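You operate a simulated robot arm through the tools that you are given. There is no shell and no other tool.

You are at the controls of a simulated robot arm. One attempt, no reset.

## Task
Plug the sink, fill to the yellow line and soak the funnel clean.
Fine: stand it on the rack, then pull the plug, lay it back and let the sink drain; tap shut. Set down upright: glass funnel.

It is judged by the outcome, as a careful person would: the job done as asked, and still so three seconds after it is handed in. It fails if anything else is knocked over, pushed out of place, dropped, spilled or broken.

## Robot
A 6-joint arm with a two-finger gripper, fixed in place. Base frame: the origin is on the floor under the middle of its stand, x ahead of it, y to its left, z up; the work surface is at about z = 850. Lengths are in mm, angles in rad, forces in N, time in s.
It reaches about 1572 mm from its shoulder. Its first joint turns from -2.897 to 2.897 rad. Payload 2.45 kg.
The TCP is the grasp point between the finger pads, 20 mm short of the fingertips. In the tool frame z runs along the fingers and y along their closing line. The gripper opens to 140 mm; its body begins 168 mm behind the TCP.
Orientation is that of the tool frame in the base frame, as a unit quaternion [x, y, z, w]. With the fingers straight down and closing along the base's y, the tool's x points along the base's -x, its y along +y and its z along -z.

## Interface
- The arm moves only by the tool drive_tool. Its argument "plan" is a list of rows, each a list of 2 entries, a list of its own where there are three numbers: the shift along the tool's x, y, z in units of 40 mm (1.0 is 40 mm), then the turn, a rotation vector about the tool's x, y, z in units of 8 degrees (1.0 is 8 degrees). In form: [[[x, y, z], [rx, ry, rz]], ...]. A call has 1 to 20 rows; each row shifts and turns the commanded pose from where the row before left it, along the tool's axes as they then stand. "hand" is the opening, from 0 (shut) to 1 (fully open), set as the call begins (left out, the last holds). A call with a number of a shift or a turn outside -1 to 1 is refused whole. A row lasts 0.2 s, in which the tool goes at most 50 mm and 0.15 rad; a call with a longer step from one row to the next is refused whole, and so is a gripper value outside its range. Where a pose cannot be reached the arm comes as near as it can. A force on the tool above 50 N (or 10 N above the force at the start of the call, whichever is more), or a blocked arm, ends the call early, and 0.2 s more pass. The fingers move at their own pace (about 45 mm/s each) and stop on an object; they squeeze with about 31 N. The grip force told is the motor's: it shows also when the fingers shut on nothing. Time passes only in rows, and 0.2 s behind the last, so rows that do not move let the fingers close. It gives the time, the measured TCP pose, the force on the tool (base axes), the opening and the grip force at its end, in the units of the frame above (readings bear some noise), with the torque about the TCP (base axes, N m) and any sound that the robot's microphone picked up.
- Cameras (640 x 400 px; columns grow to the right, rows downward): "scene" is fixed at [400.6, 650.2, 1446.9]; the picture's right is [-0.84, -0.54, 0.00], its down [-0.22, 0.35, -0.91] and it looks along [0.49, -0.77, -0.41] (base axes); focal length 214 px, centre (320, 200). "wrist" rides on the gripper at [78, 11, -209] in the tool frame; the picture's right is [-0.14, 0.99, 0.00], its down [-0.92, -0.13, -0.37] and it looks along [-0.36, -0.05, 0.93] (tool axes); focal length 280 px, centre (320, 200). There is no depth. A picture from a camera that has moved, and an enlarged one, comes with that camera's place and axes in the base frame and with its lens.
- camera(camera): a new picture of that camera. The clock stands still meanwhile.
- inspect(camera, box): a new picture of the part [left, top, right, bottom] of that camera's present view, enlarged. The clock stands still meanwhile.
- hand_in(): hands the job in; it is judged then, once.

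Nothing tells you positions but the pictures and the camera data. Unless the task says otherwise, let go and move clear before handing in.

The tools are called as name(argument=value, ...) on one line, values as JSON. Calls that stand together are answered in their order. drive_tool: Moves the arm, as the interface text tells. Its arguments: {"type":"object","properties":{"plan":{"type":"array"},"hand":{"type":"number"}},"required":["plan"]} The other tools are called the same way: camera (camera) takes a picture; inspect (camera, box) takes an enlarged picture of a part of a camera's view; hand_in () hands the job in.

At the start:

```text
clock: 0.0
position: [558.8, 87.4, 1411.9]
orientation: [0.0, 1.0, 0.0, 0.001]
force: [-0.3, -0.4, 0.0]
ft_torque: [0.0, 0.02, -0.03]
finger_gap: 140.0
grip_force: 0.0
```

scene: 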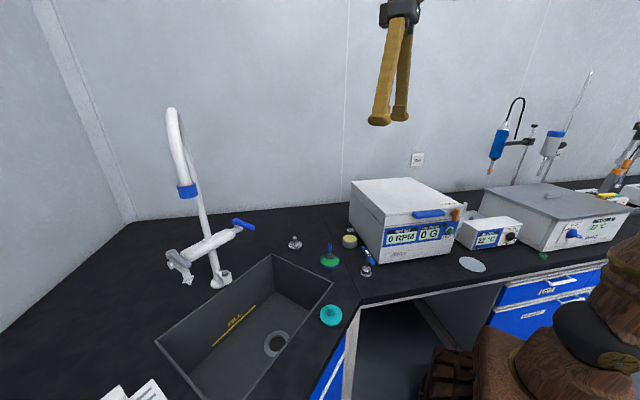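
wrist: 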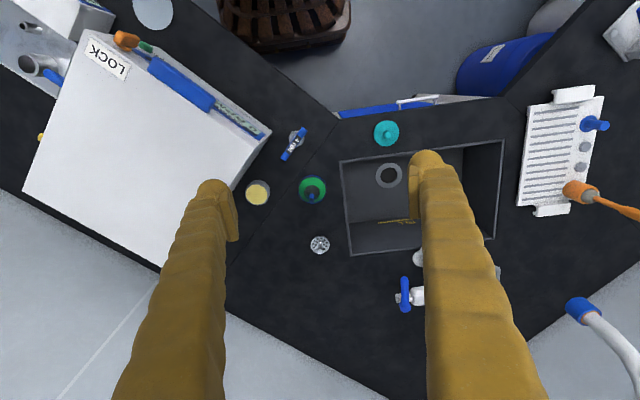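

The sink is ahead of the arm with a tap behind it. Several small objects (teal disc, green item, glass item) sit around it, and I'll take close-ups to identify them before moving.

inspect(camera="scene", box=[140, 200, 400, 400])

inspect(camera="wrist", box=[220, 80, 520, 320])

inspect(camera="scene", box=[270, 220, 400, 340])

inspect(camera="wrist", box=[480, 60, 640, 260])

```text
2.00 times, centred on (270, 300) of scene
camera zoom: at [400.6, 650.2, 1446.9], right [-0.84, -0.54, 0.0], down [-0.22, 0.35, -0.91], along [0.49, -0.77, -0.41], focal length 429 px, centre (420, 0)
```

zoom: 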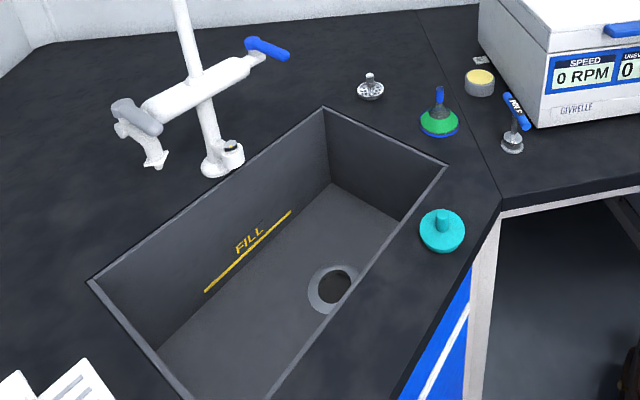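

```text
1.67 times, centred on (370, 200) of wrist
camera zoom: at [481.4, 97.3, 1619.6], right [0.14, 0.99, 0.0], down [0.92, -0.13, 0.37], along [0.37, -0.05, -0.93], focal length 467 px, centre (237, 200)
```

zoom: 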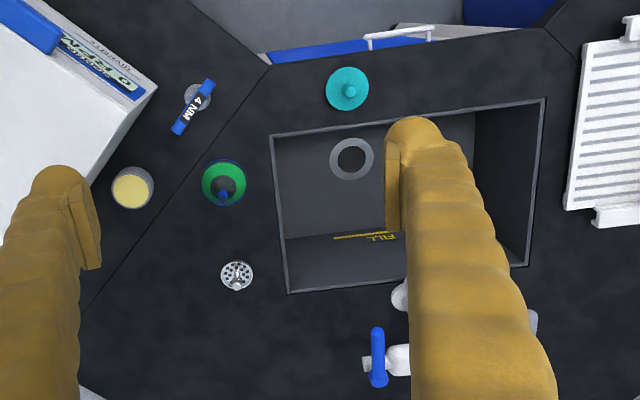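

```text
3.33 times, centred on (335, 280) of scene
camera zoom: at [400.6, 650.2, 1446.9], right [-0.84, -0.54, 0.0], down [-0.22, 0.35, -0.91], along [0.49, -0.77, -0.41], focal length 715 px, centre (270, -67)
```

zoom: 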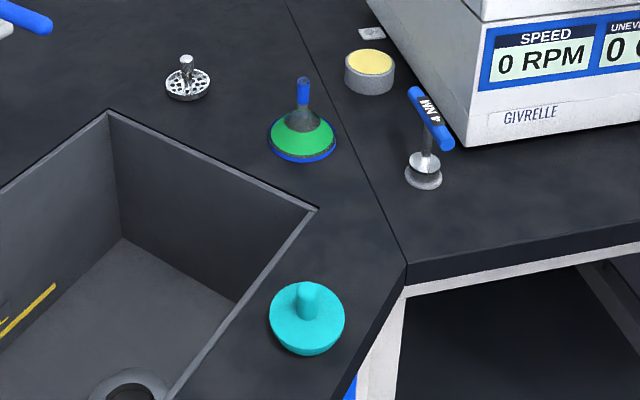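

```text
2.00 times, centred on (560, 160) of wrist
camera zoom: at [481.4, 97.3, 1619.6], right [0.14, 0.99, 0.0], down [0.92, -0.13, 0.37], along [0.37, -0.05, -0.93], focal length 561 px, centre (-160, 280)
```

zoom: 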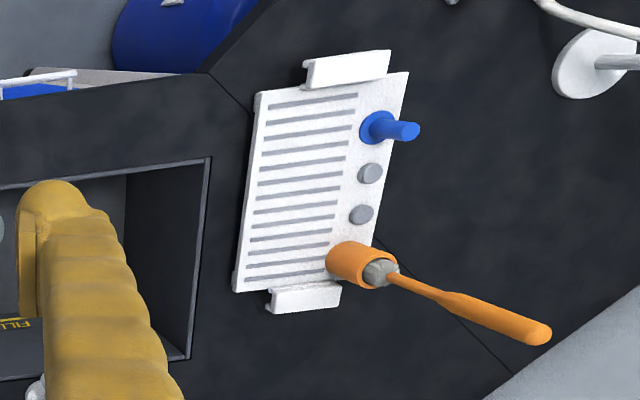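

The teal disc near (615, 258) looks like the rubber plug. The green-stained cone at about (742, 43) may be the funnel, so I'll look closer at the tap, the funnel and the rack.

inspect(camera="scene", box=[150, 100, 270, 300])

inspect(camera="scene", box=[310, 230, 360, 275])

inspect(camera="scene", box=[440, 60, 640, 280])

inspect(camera="wrist", box=[380, 220, 520, 340])

```text
2.00 times, centred on (210, 200) of scene
camera zoom: at [400.6, 650.2, 1446.9], right [-0.84, -0.54, 0.0], down [-0.22, 0.35, -0.91], along [0.49, -0.77, -0.41], focal length 429 px, centre (540, 200)
```

zoom: 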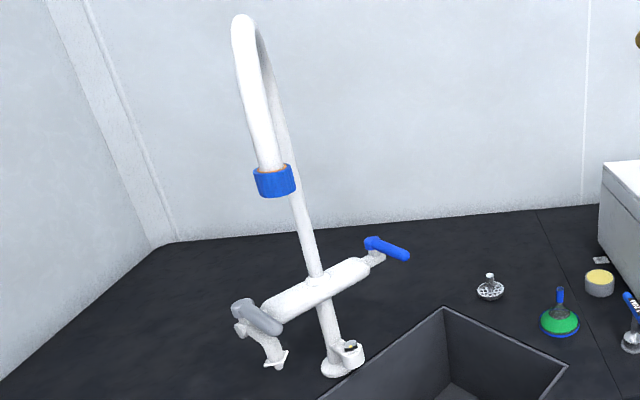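

```text
8.89 times, centred on (335, 252) of scene
camera zoom: at [400.6, 650.2, 1446.9], right [-0.84, -0.54, 0.0], down [-0.22, 0.35, -0.91], along [0.49, -0.77, -0.41], focal length 1906 px, centre (187, -267)
```

zoom: 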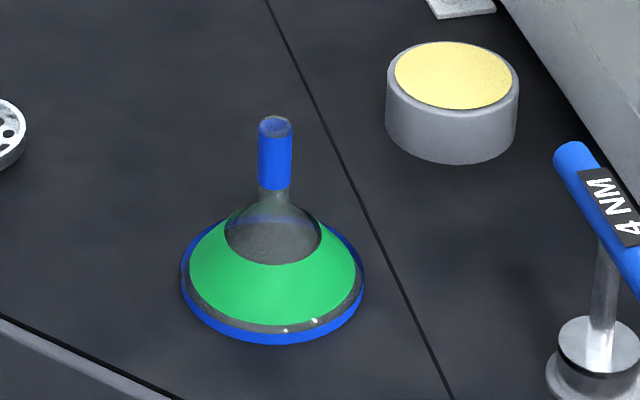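

```text
1.82 times, centred on (540, 170) of scene
camera zoom: at [400.6, 650.2, 1446.9], right [-0.84, -0.54, 0.0], down [-0.22, 0.35, -0.91], along [0.49, -0.77, -0.41], focal length 390 px, centre (-80, 254)
```

zoom: 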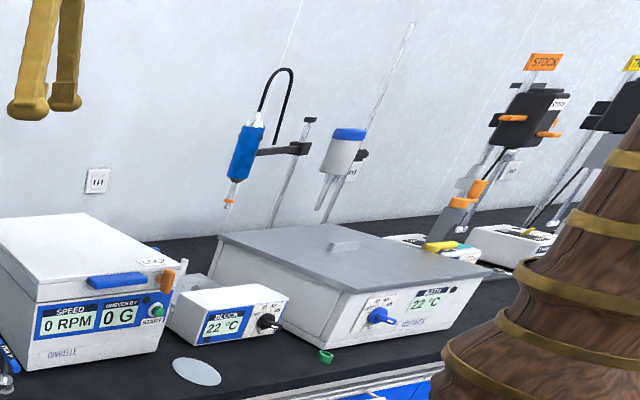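

```text
3.33 times, centred on (450, 280) of wrist
camera zoom: at [481.4, 97.3, 1619.6], right [0.14, 0.99, 0.0], down [0.92, -0.13, 0.37], along [0.37, -0.05, -0.93], focal length 935 px, centre (-113, -67)
```

zoom: 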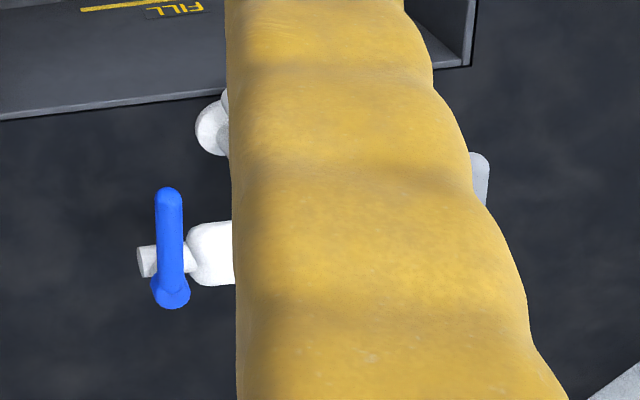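

The glass funnel stands mouth-down at about (742, 43). The sink covers roughly x 680–994, y 131–580, with the drain near (820, 307), and the gooseneck outlet is near (850, 452, 1282). I'll move left at this height to view the tap, sink and rack.

drive_tool(plan=[[[0, 1, 0], [0, 0, 0]], [[0, 1, 0], [0, 0, 0]], [[0, 1, 0], [0, 0, 0]], [[0, 1, 0], [0, 0, 0]], [[0, 1, 0], [0, 0, 0]], [[0, 1, 0], [0, 0, 0]]], hand=0)

camera(camera="wrist")

camera(camera="scene")

```text
clock: 1.4
position: [558.8, 327.4, 1410.1]
orientation: [-0.001, 1.0, -0.001, 0.001]
force: [-0.9, 0.1, 1.0]
ft_torque: [0.04, -0.07, -0.04]
finger_gap: 15.4
grip_force: 0.0
```

```text
taken
camera wrist: at [480.5, 337.3, 1617.3], right [0.14, 0.99, 0.0], down [0.92, -0.13, 0.37], along [0.37, -0.05, -0.93], focal length 280 px, centre (320, 200)
```

wrist: 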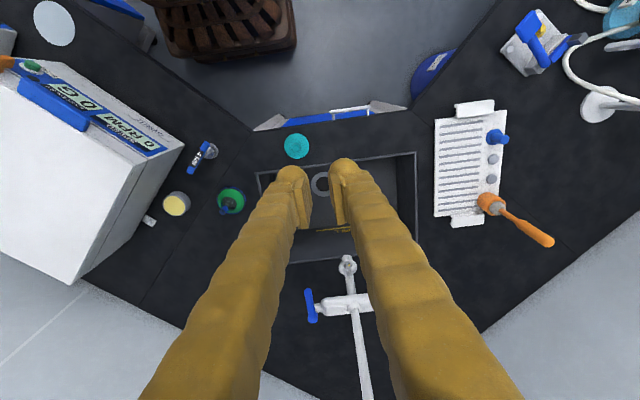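

```text
taken
```

scene: 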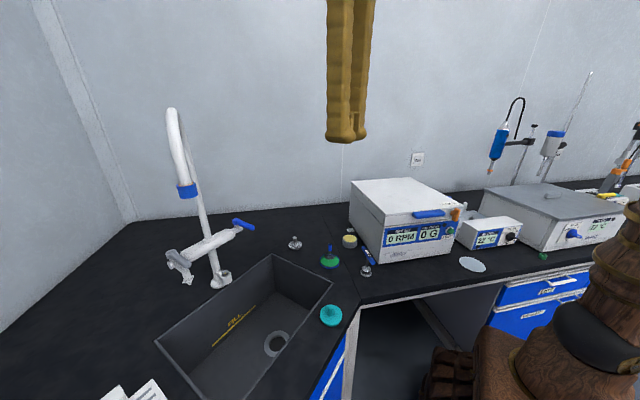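

The fingers block the middle of the wrist view. I'll go further left so I can see the tap and the rack off-centre.

drive_tool(plan=[[[0, 1, 0], [0, 0, 0]], [[0, 1, 0], [0, 0, 0]], [[0, 1, 0], [0, 0, 0]], [[0, 1, 0], [0, 0, 0]], [[0, 1, 0], [0, 0, 0]]])

camera(camera="wrist")

inspect(camera="wrist", box=[340, 90, 480, 240])

inspect(camera="wrist", box=[160, 100, 340, 400])

```text
clock: 2.6
position: [557.1, 526.5, 1412.6]
orientation: [-0.001, 1.0, 0.0, 0.001]
force: [-1.0, 0.1, -0.3]
ft_torque: [0.05, -0.03, 0.0]
finger_gap: 0.2
grip_force: 29.5
```

```text
taken
camera wrist: at [479.2, 536.6, 1620.0], right [0.14, 0.99, 0.0], down [0.92, -0.13, 0.37], along [0.37, -0.05, -0.93], focal length 280 px, centre (320, 200)
```

wrist: 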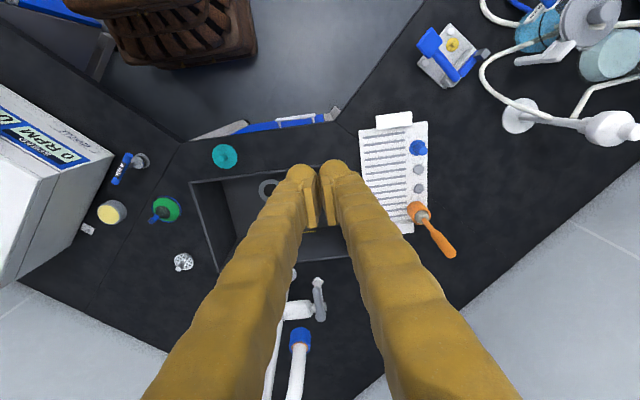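

```text
2.67 times, centred on (410, 165) of wrist
camera zoom: at [479.2, 536.6, 1620.0], right [0.14, 0.99, 0.0], down [0.92, -0.13, 0.37], along [0.37, -0.05, -0.93], focal length 748 px, centre (80, 293)
```

zoom: 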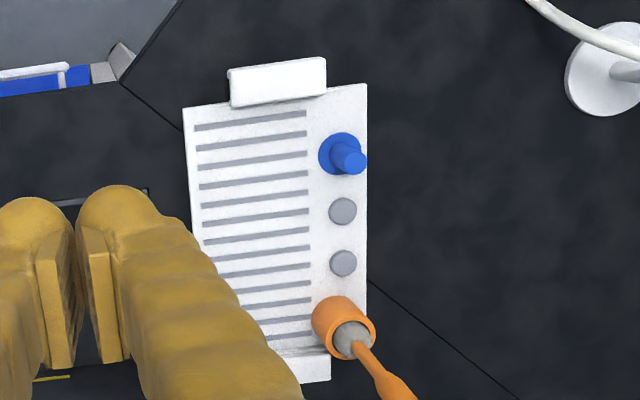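

```text
1.33 times, centred on (250, 250) of wrist
camera zoom: at [479.2, 536.6, 1620.0], right [0.14, 0.99, 0.0], down [0.92, -0.13, 0.37], along [0.37, -0.05, -0.93], focal length 374 px, centre (413, 133)
```

zoom: 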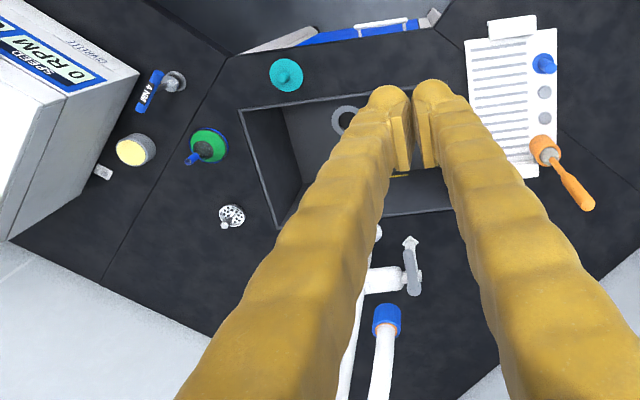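

The rack spans about x 600–884, y 626–806, with a clear ribbed area on its sink side. Next I need to understand the tap's levers, so I'm zooming in on them.

inspect(camera="scene", box=[155, 210, 265, 300])

inspect(camera="scene", box=[160, 230, 215, 290])

inspect(camera="scene", box=[150, 100, 250, 220])

inspect(camera="wrist", box=[265, 250, 355, 380])

```text
4.44 times, centred on (210, 255) of scene
camera zoom: at [400.6, 650.2, 1446.9], right [-0.84, -0.54, 0.0], down [-0.22, 0.35, -0.91], along [0.49, -0.77, -0.41], focal length 953 px, centre (809, -44)
```

zoom: 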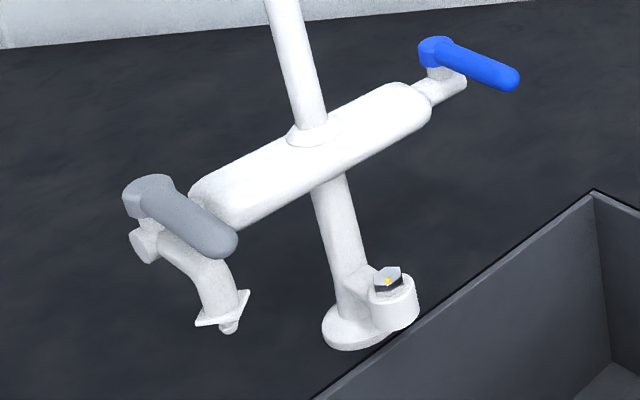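

```text
6.67 times, centred on (188, 260) of scene
camera zoom: at [400.6, 650.2, 1446.9], right [-0.84, -0.54, 0.0], down [-0.22, 0.35, -0.91], along [0.49, -0.77, -0.41], focal length 1430 px, centre (1203, -200)
```

zoom: 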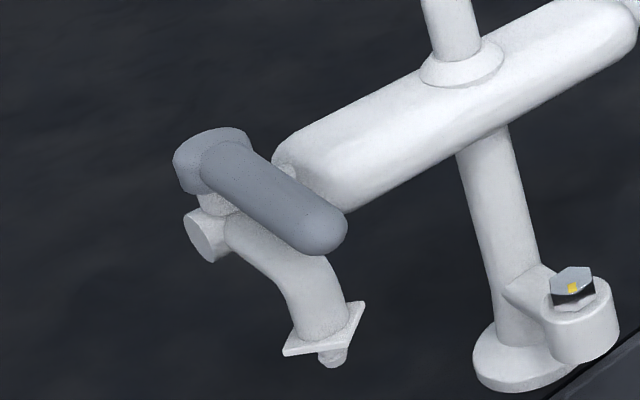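

```text
3.33 times, centred on (200, 160) of scene
camera zoom: at [400.6, 650.2, 1446.9], right [-0.84, -0.54, 0.0], down [-0.22, 0.35, -0.91], along [0.49, -0.77, -0.41], focal length 715 px, centre (720, 333)
```

zoom: 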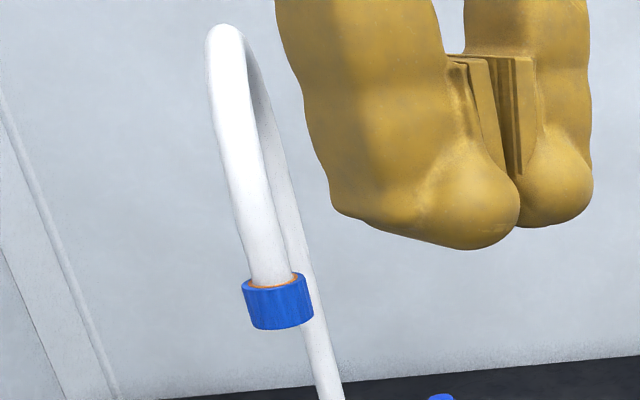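

```text
3.08 times, centred on (310, 315) of wrist
camera zoom: at [479.2, 536.6, 1620.0], right [0.14, 0.99, 0.0], down [0.92, -0.13, 0.37], along [0.37, -0.05, -0.93], focal length 863 px, centre (351, -154)
```

zoom: 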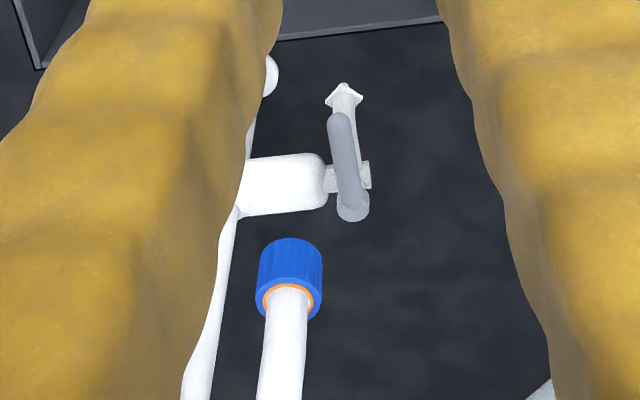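

Both tap levers point toward −x at about z 1060. The blue one has its hub near (1022, 238), and the grey one, near (1034, 459), has its own nozzle. First I'll go above the plug for a closer look.

drive_tool(plan=[[[-0.142, -0.67, 0.78], [0, 0, 0]], [[-0.142, -0.67, 0.78], [0, 0, 0]], [[-0.142, -0.67, 0.78], [0, 0, 0]], [[-0.142, -0.67, 0.78], [0, 0, 0]], [[-0.142, -0.67, 0.78], [0, 0, 0]], [[-0.142, -0.67, 0.78], [0, 0, 0]], [[-0.142, -0.67, 0.78], [0, 0, 0]], [[-0.142, -0.67, 0.78], [0, 0, 0]], [[-0.142, -0.67, 0.78], [0, 0, 0]], [[-0.142, -0.67, 0.78], [0, 0, 0]]], hand=0.5)

camera(camera="wrist")

camera(camera="scene")

inspect(camera="wrist", box=[250, 100, 410, 200])

```text
clock: 4.8
position: [614.0, 259.0, 1101.7]
orientation: [0.0, 1.0, 0.0, 0.0]
force: [-0.9, 0.4, -0.1]
ft_torque: [0.0, 0.01, 0.01]
finger_gap: 69.7
grip_force: 0.1
```

```text
taken
camera wrist: at [536.3, 270.8, 1308.9], right [0.14, 0.99, 0.0], down [0.92, -0.13, 0.37], along [0.37, -0.05, -0.93], focal length 280 px, centre (320, 200)
```

wrist: 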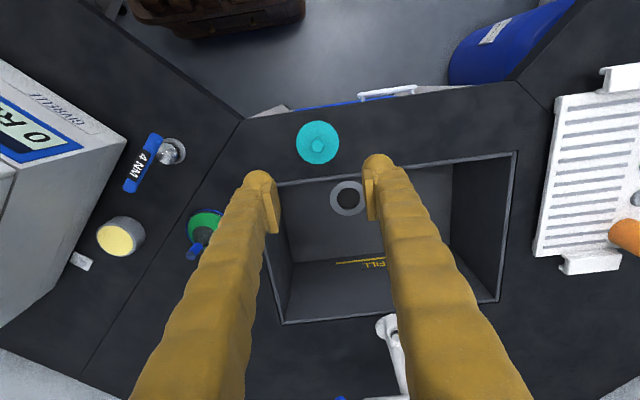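

```text
taken
```

scene: 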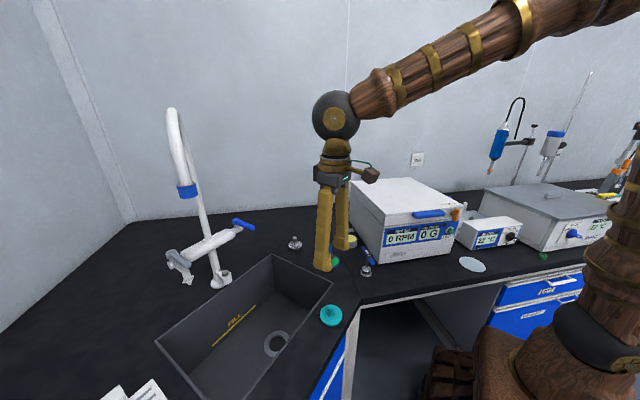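

```text
4.00 times, centred on (330, 150) of wrist
camera zoom: at [536.3, 270.8, 1308.9], right [0.14, 0.99, 0.0], down [0.92, -0.13, 0.37], along [0.37, -0.05, -0.93], focal length 1122 px, centre (280, 400)
```

zoom: 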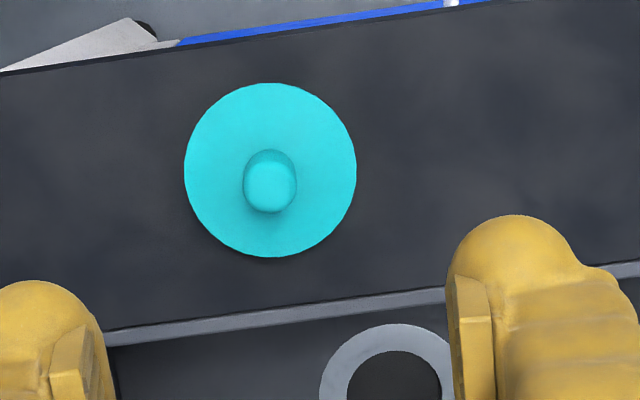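

The plug's knob is at about (617, 257), its top near z 904 and the disc top near 878. I'll descend over it in steps and check alignment before gripping.

drive_tool(plan=[[[-0.05, -0.05, 0.9], [0, 0, 0]], [[0, 0, 0.9], [0, 0, 0]], [[0, 0, 0.9], [0, 0, 0]], [[0, 0, 0.9], [0, 0, 0]], [[0, 0, 0], [0, 0, 0]]], hand=0.45)

camera(camera="wrist")

inspect(camera="scene", box=[270, 220, 390, 340])

```text
clock: 6.0
position: [616.5, 259.1, 956.0]
orientation: [0.0, 1.0, -0.001, 0.0]
force: [-0.1, -0.8, -0.4]
ft_torque: [-0.03, -0.02, -0.02]
finger_gap: 62.9
grip_force: 0.0
```

```text
taken
camera wrist: at [538.5, 268.4, 1164.1], right [0.14, 0.99, 0.0], down [0.92, -0.13, 0.37], along [0.37, -0.05, -0.93], focal length 280 px, centre (320, 200)
```

wrist: 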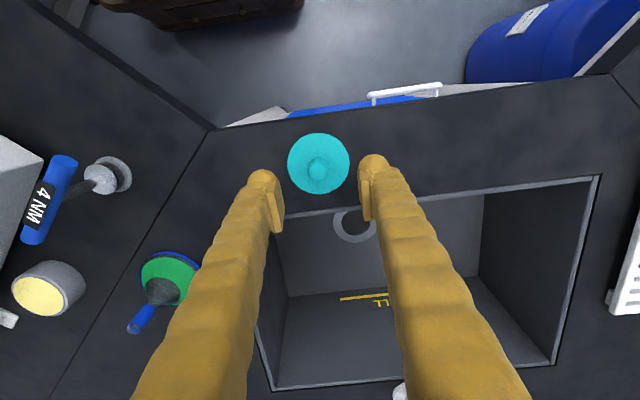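

```text
3.33 times, centred on (330, 280) of scene
camera zoom: at [400.6, 650.2, 1446.9], right [-0.84, -0.54, 0.0], down [-0.22, 0.35, -0.91], along [0.49, -0.77, -0.41], focal length 715 px, centre (287, -67)
```

zoom: 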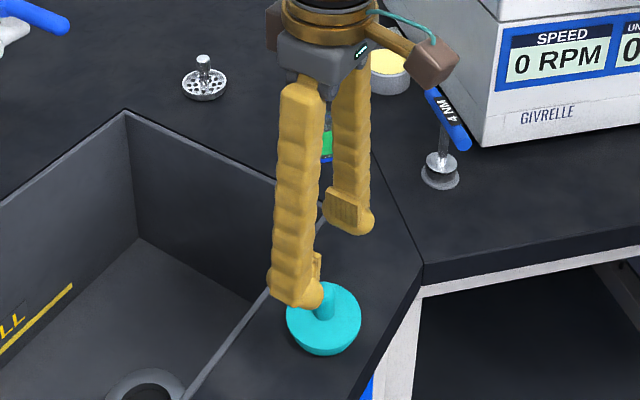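

I want a more exact knob position before descending further, so I'm zooming the wrist view on it.

inspect(camera="wrist", box=[240, 120, 400, 220])

inspect(camera="scene", box=[305, 285, 355, 335])

```text
4.00 times, centred on (320, 170) of wrist
camera zoom: at [538.5, 268.4, 1164.1], right [0.14, 0.99, 0.0], down [0.92, -0.13, 0.37], along [0.37, -0.05, -0.93], focal length 1122 px, centre (320, 320)
```

zoom: 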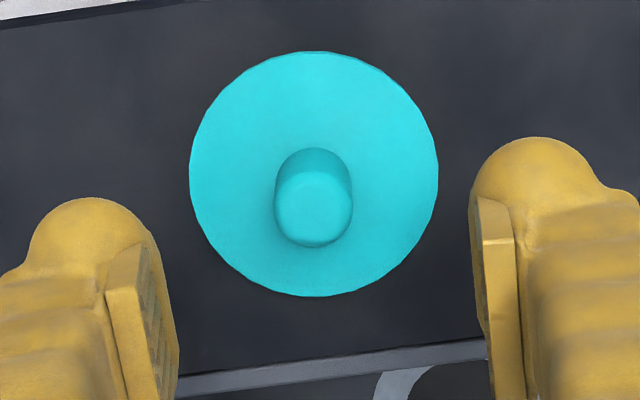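

```text
8.00 times, centred on (330, 310) of scene
camera zoom: at [400.6, 650.2, 1446.9], right [-0.84, -0.54, 0.0], down [-0.22, 0.35, -0.91], along [0.49, -0.77, -0.41], focal length 1716 px, centre (240, -680)
```

zoom: 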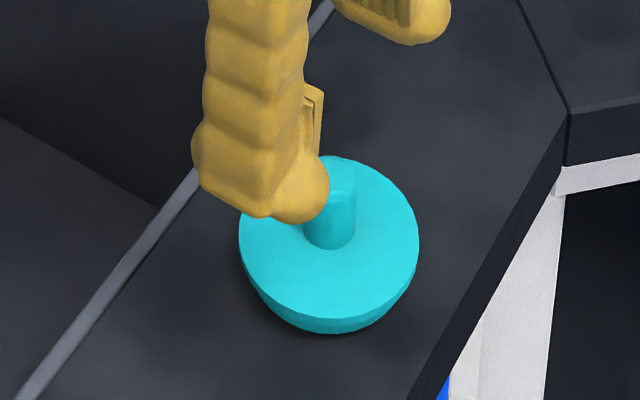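

The knob is centred at about (613.5, 256.5), top near z 903, on a disc whose top is near z 868. I'll lower to about z 894 and close on the knob.

drive_tool(plan=[[[0.075, -0.06, 0.5], [0, 0, 0]], [[0, 0, 0.5], [0, 0, 0]], [[0, 0, 0.5], [0, 0, 0]], [[0, 0, 0], [0, 0, 0]]])

camera(camera="wrist")

inspect(camera="scene", box=[290, 265, 370, 345])

```text
clock: 7.0
position: [613.5, 256.6, 897.1]
orientation: [0.0, 1.0, 0.0, 0.0]
force: [0.7, -0.7, 0.2]
ft_torque: [0.0, 0.0, 0.02]
finger_gap: 63.3
grip_force: 0.0
```

```text
taken
camera wrist: at [536.5, 265.8, 1104.2], right [0.14, 0.99, 0.0], down [0.92, -0.13, 0.37], along [0.37, -0.05, -0.93], focal length 280 px, centre (320, 200)
```

wrist: 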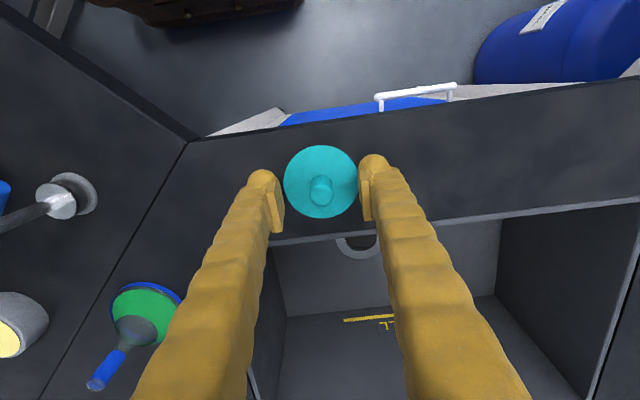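

```text
5.00 times, centred on (330, 305) of scene
camera zoom: at [400.6, 650.2, 1446.9], right [-0.84, -0.54, 0.0], down [-0.22, 0.35, -0.91], along [0.49, -0.77, -0.41], focal length 1072 px, centre (270, -325)
```

zoom: 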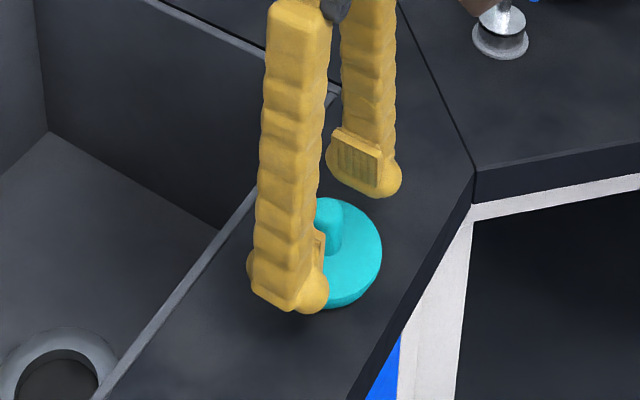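

The pads straddle the knob. Closing now.

drive_tool(plan=[[[0, 0, 0.05], [0, 0, 0]], [[0, 0, 0], [0, 0, 0]], [[0, 0, 0], [0, 0, 0]], [[0, 0, 0], [0, 0, 0]]], hand=0)

inspect(camera="wrist", box=[240, 120, 400, 220])

```text
clock: 8.0
position: [614.8, 255.9, 894.3]
orientation: [0.0, 1.0, 0.0, 0.0]
force: [-0.6, 0.0, 0.8]
ft_torque: [0.03, -0.01, 0.0]
finger_gap: 18.0
grip_force: 31.0
```

```text
4.00 times, centred on (320, 170) of wrist
camera zoom: at [536.8, 265.7, 1102.1], right [0.14, 0.99, 0.0], down [0.92, -0.13, 0.37], along [0.37, -0.05, -0.93], focal length 1122 px, centre (320, 320)
```

zoom: 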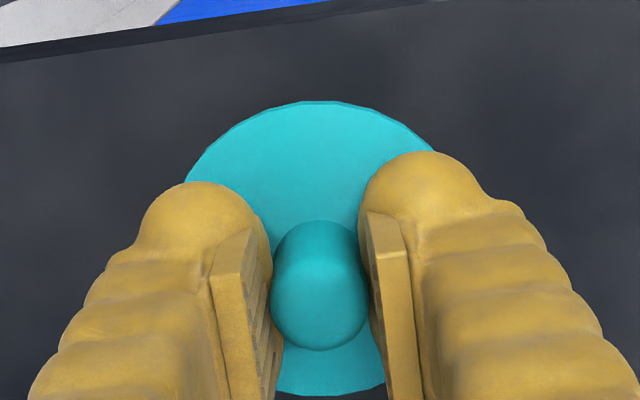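

The plug is gripped at 18 mm; its home is TCP (614, 256, 894). I'll lift it and move toward the drain.

drive_tool(plan=[[[0, 0, -0.5], [0, 0, 0]], [[0, 0, -0.9], [0, 0, 0]], [[0, 0, -0.9], [0, 0, 0]], [[0, 0, -0.9], [0, 0, 0]], [[-0.75, 0.2, 0], [0, 0, 0]], [[-0.75, 0.2, 0], [0, 0, 0]], [[-0.75, 0.2, 0], [0, 0, 0]], [[-0.75, 0.2, 0], [0, 0, 0]], [[-0.75, 0.2, 0], [0, 0, 0]], [[-0.75, 0.2, 0], [0, 0, 0]], [[0, 0, 0], [0, 0, 0]]])

camera(camera="wrist")

camera(camera="scene")

inspect(camera="wrist", box=[240, 80, 400, 200])

```text
clock: 10.4
position: [796.5, 305.4, 1024.7]
orientation: [0.0, 1.0, 0.0, 0.0]
force: [-0.1, -1.5, -0.8]
ft_torque: [0.0, 0.02, -0.02]
finger_gap: 18.1
grip_force: 30.8
```

```text
taken
camera wrist: at [718.5, 314.2, 1231.4], right [0.14, 0.99, 0.0], down [0.92, -0.13, 0.37], along [0.37, -0.05, -0.93], focal length 280 px, centre (320, 200)
```

wrist: 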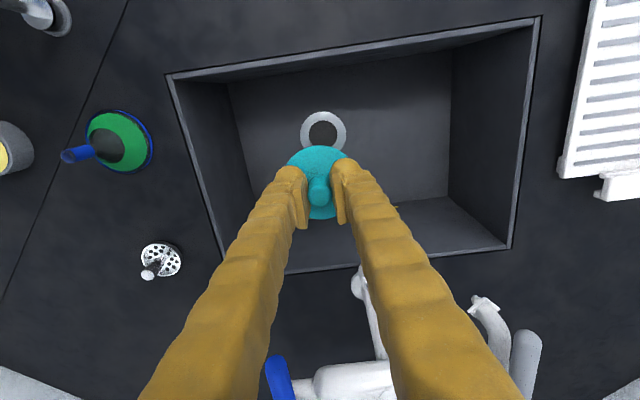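

```text
taken
```

scene: 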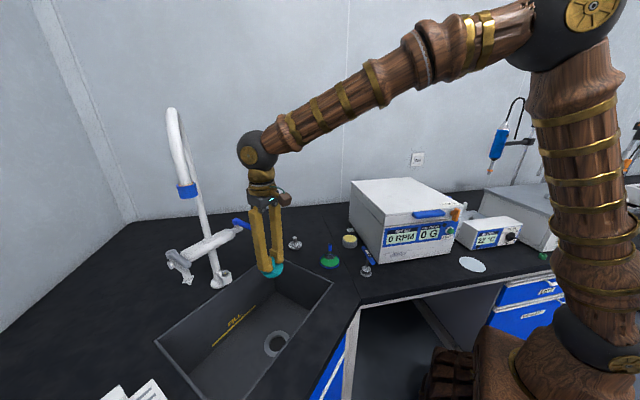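

```text
3.33 times, centred on (320, 140) of wrist
camera zoom: at [718.5, 314.2, 1231.4], right [0.14, 0.99, 0.0], down [0.92, -0.13, 0.37], along [0.37, -0.05, -0.93], focal length 935 px, centre (320, 400)
```

zoom: 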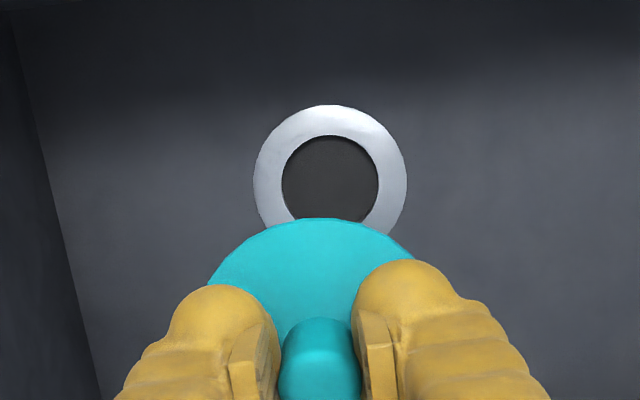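

The drain reads as centred near (811, 308) with a hole of about 63 mm, and the plug is 67 mm at the top and tapered. I'll descend to about z 800 above it and re-measure.

drive_tool(plan=[[[-0.1, 0.01, 0.9], [0, 0, 0]], [[-0.1, 0.01, 0.9], [0, 0, 0]], [[-0.1, 0.01, 0.9], [0, 0, 0]], [[-0.1, 0.01, 0.9], [0, 0, 0]], [[0, 0, 0.9], [0, 0, 0]], [[0, 0, 0.9], [0, 0, 0]], [[0, 0, 0], [0, 0, 0]]])

camera(camera="wrist")

inspect(camera="wrist", box=[240, 90, 400, 210])

inspect(camera="scene", box=[200, 250, 340, 390])

```text
clock: 12.0
position: [810.1, 303.3, 806.8]
orientation: [0.0, 1.0, 0.0, 0.0]
force: [0.4, -0.7, -0.7]
ft_torque: [0.04, 0.01, 0.01]
finger_gap: 18.0
grip_force: 31.3
```

```text
taken
camera wrist: at [732.8, 314.1, 1013.7], right [0.14, 0.99, 0.0], down [0.92, -0.13, 0.37], along [0.37, -0.05, -0.93], focal length 280 px, centre (320, 200)
```

wrist: 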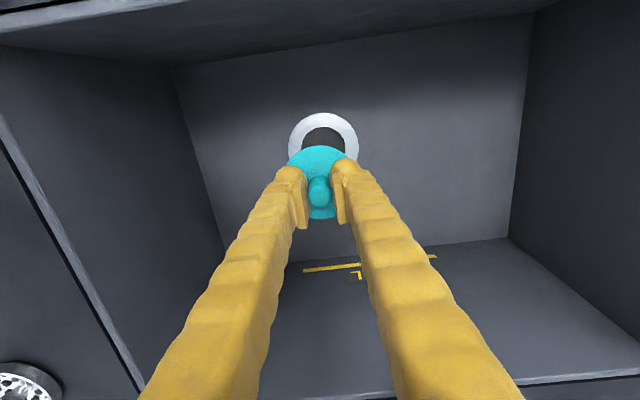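

```text
3.33 times, centred on (320, 150) of wrist
camera zoom: at [732.8, 314.1, 1013.7], right [0.14, 0.99, 0.0], down [0.92, -0.13, 0.37], along [0.37, -0.05, -0.93], focal length 935 px, centre (320, 367)
```

zoom: 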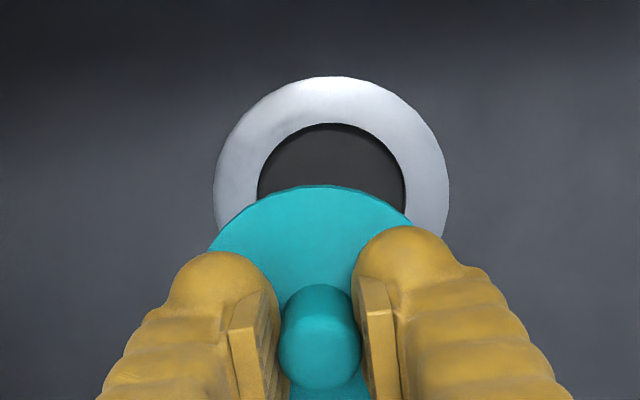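

```text
2.86 times, centred on (270, 320) of scene
camera zoom: at [400.6, 650.2, 1446.9], right [-0.84, -0.54, 0.0], down [-0.22, 0.35, -0.91], along [0.49, -0.77, -0.41], focal length 613 px, centre (463, -143)
```

zoom: 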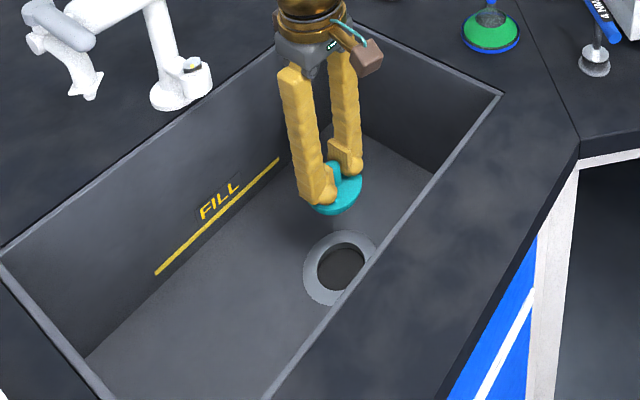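

The drain centre measures (808, 308.5, 629) and the held plug's centre is about (807, 303), so I'll shift +5 mm in y. Then I'll lower to just above the seat and check again.

drive_tool(plan=[[[0, 0.125, 0.8], [0, 0, 0]], [[0, 0, 0.8], [0, 0, 0]], [[0, 0, 0.8], [0, 0, 0]], [[0, 0, 0.5], [0, 0, 0]], [[0, 0, 0], [0, 0, 0]]])

inspect(camera="wrist", box=[240, 90, 400, 210])

inspect(camera="scene", box=[220, 290, 320, 390])

```text
clock: 13.2
position: [812.8, 310.0, 689.6]
orientation: [0.001, 1.0, 0.0, 0.0]
force: [0.5, 0.5, -0.2]
ft_torque: [0.01, 0.0, -0.01]
finger_gap: 17.7
grip_force: 31.3
```

```text
3.33 times, centred on (320, 150) of wrist
camera zoom: at [734.7, 320.0, 898.2], right [0.14, 0.99, 0.0], down [0.92, -0.13, 0.37], along [0.37, -0.05, -0.93], focal length 935 px, centre (320, 367)
```

zoom: 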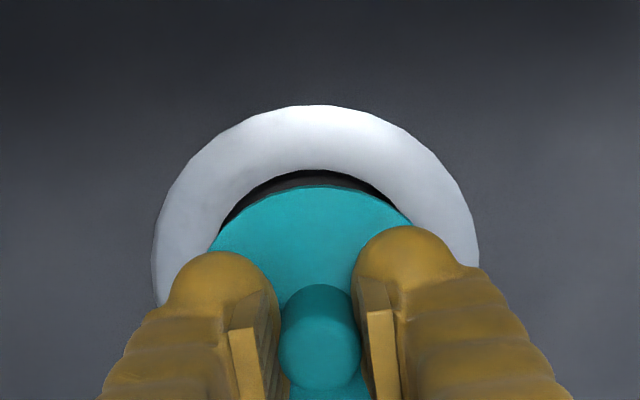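

```text
4.00 times, centred on (270, 340) of scene
camera zoom: at [400.6, 650.2, 1446.9], right [-0.84, -0.54, 0.0], down [-0.22, 0.35, -0.91], along [0.49, -0.77, -0.41], focal length 858 px, centre (520, -360)
```

zoom: 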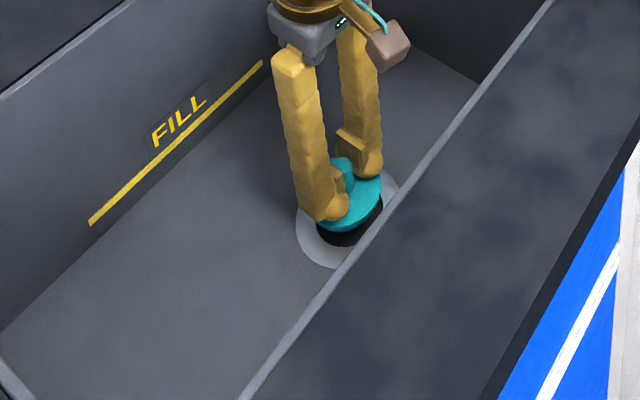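

The plug is aligned with the drain to within 1–2 mm. I'm lowering gently until it seats, watching the force.

drive_tool(plan=[[[0.02, -0.02, 0.2], [0, 0, 0]], [[0, 0, 0.2], [0, 0, 0]], [[0, 0, 0.1], [0, 0, 0]], [[0, 0, 0.1], [0, 0, 0]], [[0, 0, 0], [0, 0, 0]]])

inspect(camera="wrist", box=[240, 90, 400, 210])

inspect(camera="scene", box=[220, 290, 320, 390])

```text
clock: 14.4
position: [811.5, 310.3, 667.0]
orientation: [0.0, 1.0, 0.0, -0.001]
force: [0.8, 0.2, -0.8]
ft_torque: [-0.01, -0.04, -0.02]
finger_gap: 17.7
grip_force: 30.5
```

```text
3.33 times, centred on (320, 150) of wrist
camera zoom: at [733.0, 319.6, 873.7], right [0.14, 0.99, 0.0], down [0.92, -0.13, 0.37], along [0.37, -0.05, -0.93], focal length 935 px, centre (320, 367)
```

zoom: 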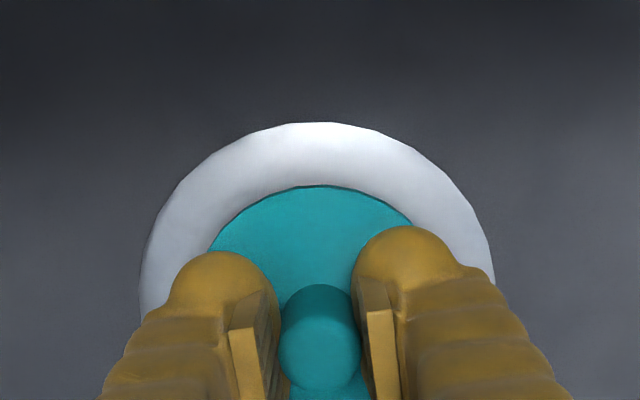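

```text
4.00 times, centred on (270, 340) of scene
camera zoom: at [400.6, 650.2, 1446.9], right [-0.84, -0.54, 0.0], down [-0.22, 0.35, -0.91], along [0.49, -0.77, -0.41], focal length 858 px, centre (520, -360)
```

zoom: 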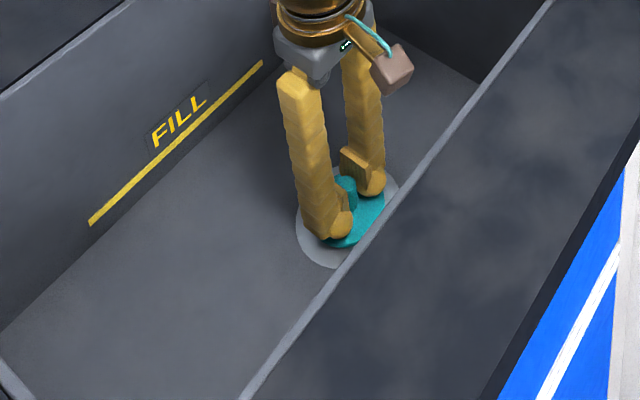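

Still centred and no contact yet. I'll continue down in 2–3 mm steps.

drive_tool(plan=[[[0, 0, 0.07], [0, 0, 0]], [[0, 0, 0.07], [0, 0, 0]], [[0, 0, 0.07], [0, 0, 0]], [[0, 0, 0], [0, 0, 0]]])

inspect(camera="scene", box=[240, 310, 310, 380])

```text
clock: 15.4
position: [811.3, 309.1, 658.4]
orientation: [0.0, 1.0, 0.001, 0.002]
force: [-1.0, -7.0, 41.6]
ft_torque: [-0.1, -0.01, -0.08]
finger_gap: 17.7
grip_force: 30.9
```

```text
5.71 times, centred on (275, 345) of scene
camera zoom: at [400.6, 650.2, 1446.9], right [-0.84, -0.54, 0.0], down [-0.22, 0.35, -0.91], along [0.49, -0.77, -0.41], focal length 1226 px, centre (577, -629)
```

zoom: 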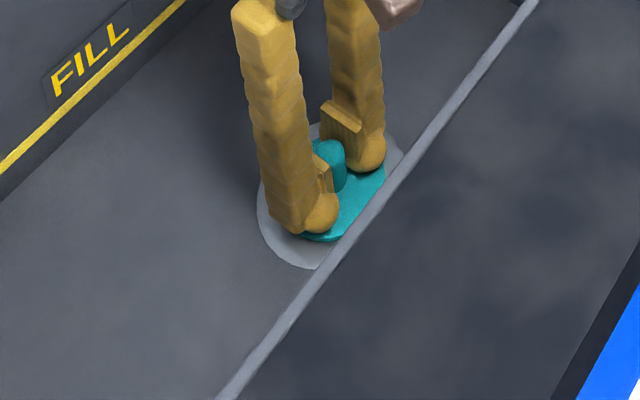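

The plug has met its seat at TCP z 658 with about 42 N, which matches the expected depth. I'll relax the press, open, rise and check that it stays seated.

drive_tool(plan=[[[0, 0, -0.05], [0, 0, 0]], [[0, 0, 0], [0, 0, 0]]])

drive_tool(plan=[[[0, 0, 0], [0, 0, 0]], [[0, 0, 0], [0, 0, 0]], [[0, 0, 0], [0, 0, 0]], [[0, 0, -0.3], [0, 0, 0]], [[0, 0, -0.8], [0, 0, 0]], [[0, 0, -0.9], [0, 0, 0]], [[0, 0, -0.9], [0, 0, 0]], [[0, 0, -0.9], [0, 0, 0]], [[0, 0, -0.9], [0, 0, 0]], [[0, 0, -0.9], [0, 0, 0]], [[0, 0, -0.9], [0, 0, 0]], [[0, 0, -0.9], [0, 0, 0]]], hand=0.4)

camera(camera="wrist")

inspect(camera="scene", box=[220, 290, 320, 390])

inspect(camera="wrist", box=[260, 90, 380, 190])

```text
clock: 16.0
position: [809.8, 308.4, 659.5]
orientation: [0.0, 1.0, 0.0, -0.001]
force: [-1.1, -0.6, 1.0]
ft_torque: [0.0, 0.0, 0.0]
finger_gap: 18.0
grip_force: 31.0
```

```text
clock: 18.6
position: [810.7, 311.0, 956.1]
orientation: [0.0, 1.0, 0.001, 0.0]
force: [-0.8, 0.9, 0.4]
ft_torque: [-0.02, 0.0, 0.0]
finger_gap: 56.2
grip_force: 0.1
```

```text
taken
camera wrist: at [732.6, 321.1, 1162.6], right [0.14, 0.99, 0.0], down [0.92, -0.13, 0.37], along [0.37, -0.05, -0.93], focal length 280 px, centre (320, 200)
```

wrist: 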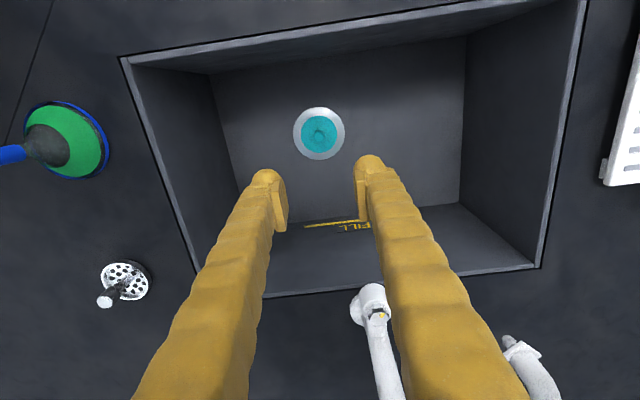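

```text
4.00 times, centred on (270, 340) of scene
camera zoom: at [400.6, 650.2, 1446.9], right [-0.84, -0.54, 0.0], down [-0.22, 0.35, -0.91], along [0.49, -0.77, -0.41], focal length 858 px, centre (520, -360)
```

zoom: 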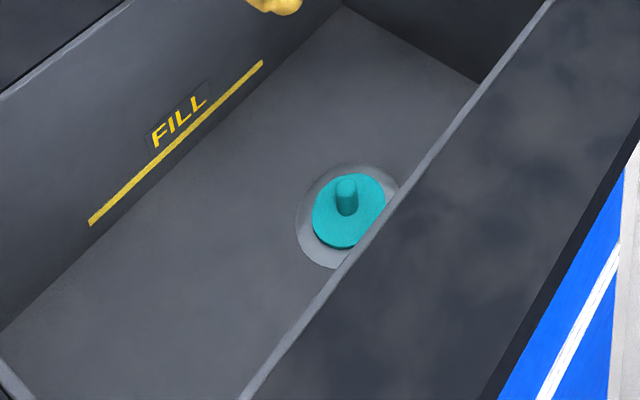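

```text
4.00 times, centred on (320, 140) of wrist
camera zoom: at [732.6, 321.1, 1162.6], right [0.14, 0.99, 0.0], down [0.92, -0.13, 0.37], along [0.37, -0.05, -0.93], focal length 1122 px, centre (320, 440)
```

zoom: 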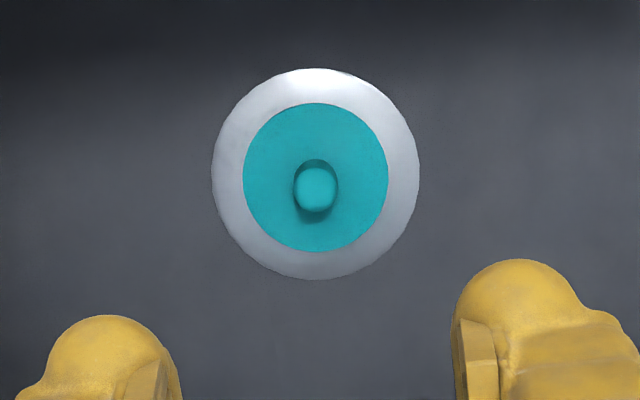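

The plug is seated flush and centred. Next is the tap, so I'll rise and open wide to look down at the blue lever.

drive_tool(plan=[[[0.035, -0.22, -0.92], [0, 0, 0]], [[0.035, -0.22, -0.92], [0, 0, 0]], [[0.035, -0.22, -0.92], [0, 0, 0]], [[0.035, -0.22, -0.92], [0, 0, 0]], [[0.035, -0.22, -0.92], [0, 0, 0]], [[0.035, -0.22, -0.92], [0, 0, 0]], [[0.035, -0.22, -0.92], [0, 0, 0]], [[0.035, -0.22, -0.92], [0, 0, 0]]], hand=1.0)

camera(camera="wrist")

inspect(camera="wrist", box=[240, 190, 420, 340])

camera(camera="scene")

```text
clock: 20.4
position: [799.4, 240.0, 1250.8]
orientation: [0.0, 1.0, 0.0, 0.0]
force: [-0.4, -0.2, -0.4]
ft_torque: [-0.01, 0.01, 0.0]
finger_gap: 140.2
grip_force: 0.1
```

```text
taken
camera wrist: at [722.1, 250.3, 1457.9], right [0.14, 0.99, 0.0], down [0.92, -0.13, 0.37], along [0.36, -0.05, -0.93], focal length 280 px, centre (320, 200)
```

wrist: 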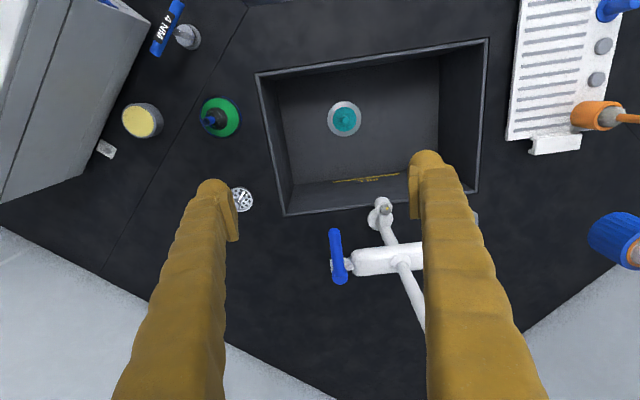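

```text
2.67 times, centred on (330, 265) of wrist
camera zoom: at [722.1, 250.3, 1457.9], right [0.14, 0.99, 0.0], down [0.92, -0.13, 0.37], along [0.36, -0.05, -0.93], focal length 748 px, centre (293, 27)
```

zoom: 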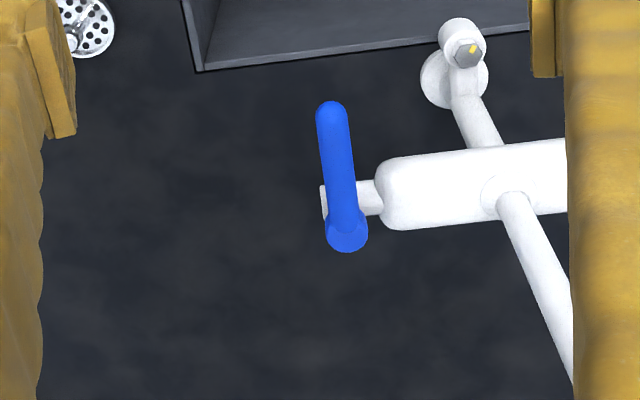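

```text
taken
```

scene: 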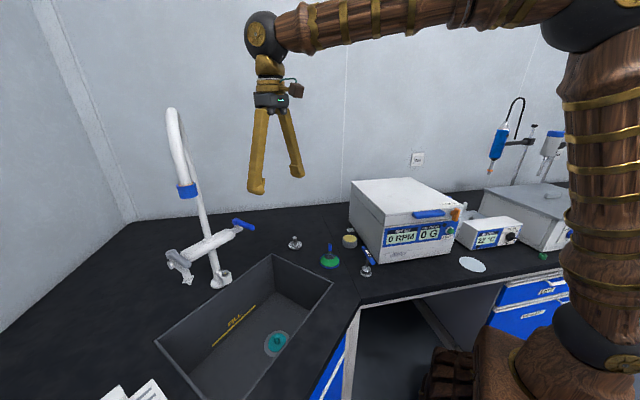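

The blue lever lies along −x at y about 243, z about 1059, from its hub at x 1020 to its tip at x 935, on a vertical post. I'll approach from above with the fingers straddling it.

drive_tool(plan=[[[-0.94, 0.02, 0.5], [0, 0, 0]], [[-0.94, 0.02, 0.5], [0, 0, 0]], [[-0.94, 0.02, 0.5], [0, 0, 0]], [[-0.9, 0.02, 0.5], [0, 0, 0]], [[0, 0, 0.4], [0, 0, 0]], [[0, 0, 0], [0, 0, 0]]], hand=0.4)

camera(camera="wrist")

inspect(camera="wrist", box=[220, 100, 420, 250])

camera(camera="scene")

```text
clock: 21.8
position: [947.5, 240.4, 1153.5]
orientation: [0.0, 1.0, -0.001, 0.001]
force: [-0.3, -0.5, 0.4]
ft_torque: [0.01, -0.01, 0.02]
finger_gap: 56.0
grip_force: 0.1
```

```text
taken
camera wrist: at [868.6, 251.8, 1361.0], right [0.14, 0.99, 0.0], down [0.92, -0.13, 0.37], along [0.37, -0.05, -0.93], focal length 280 px, centre (320, 200)
```

wrist: 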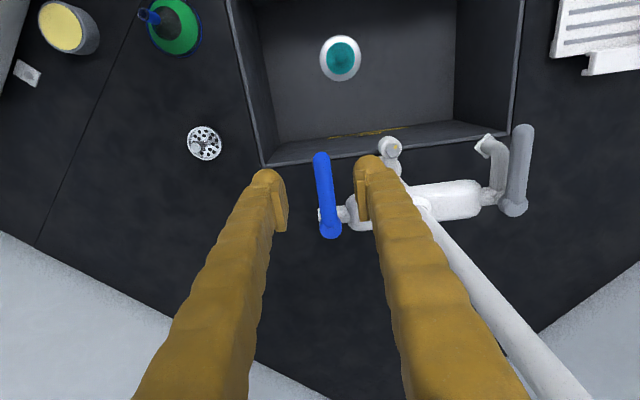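

```text
2.67 times, centred on (320, 175) of wrist
camera zoom: at [868.6, 251.8, 1361.0], right [0.14, 0.99, 0.0], down [0.92, -0.13, 0.37], along [0.37, -0.05, -0.93], focal length 748 px, centre (320, 267)
```

zoom: 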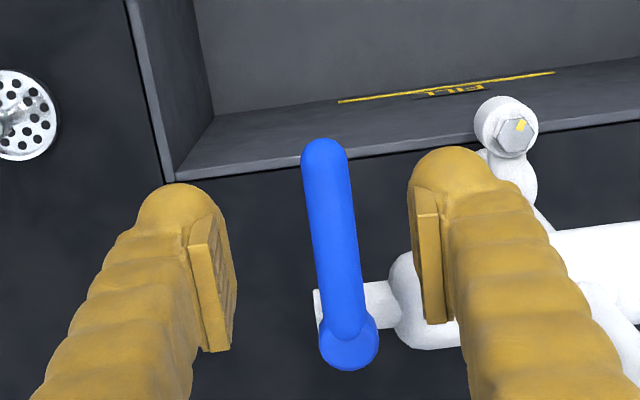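

```text
taken
```

scene: 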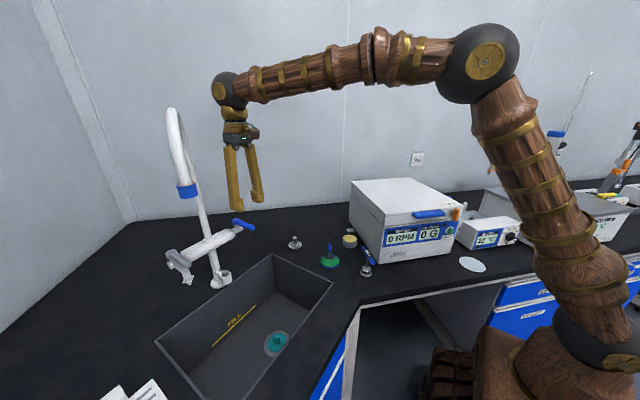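

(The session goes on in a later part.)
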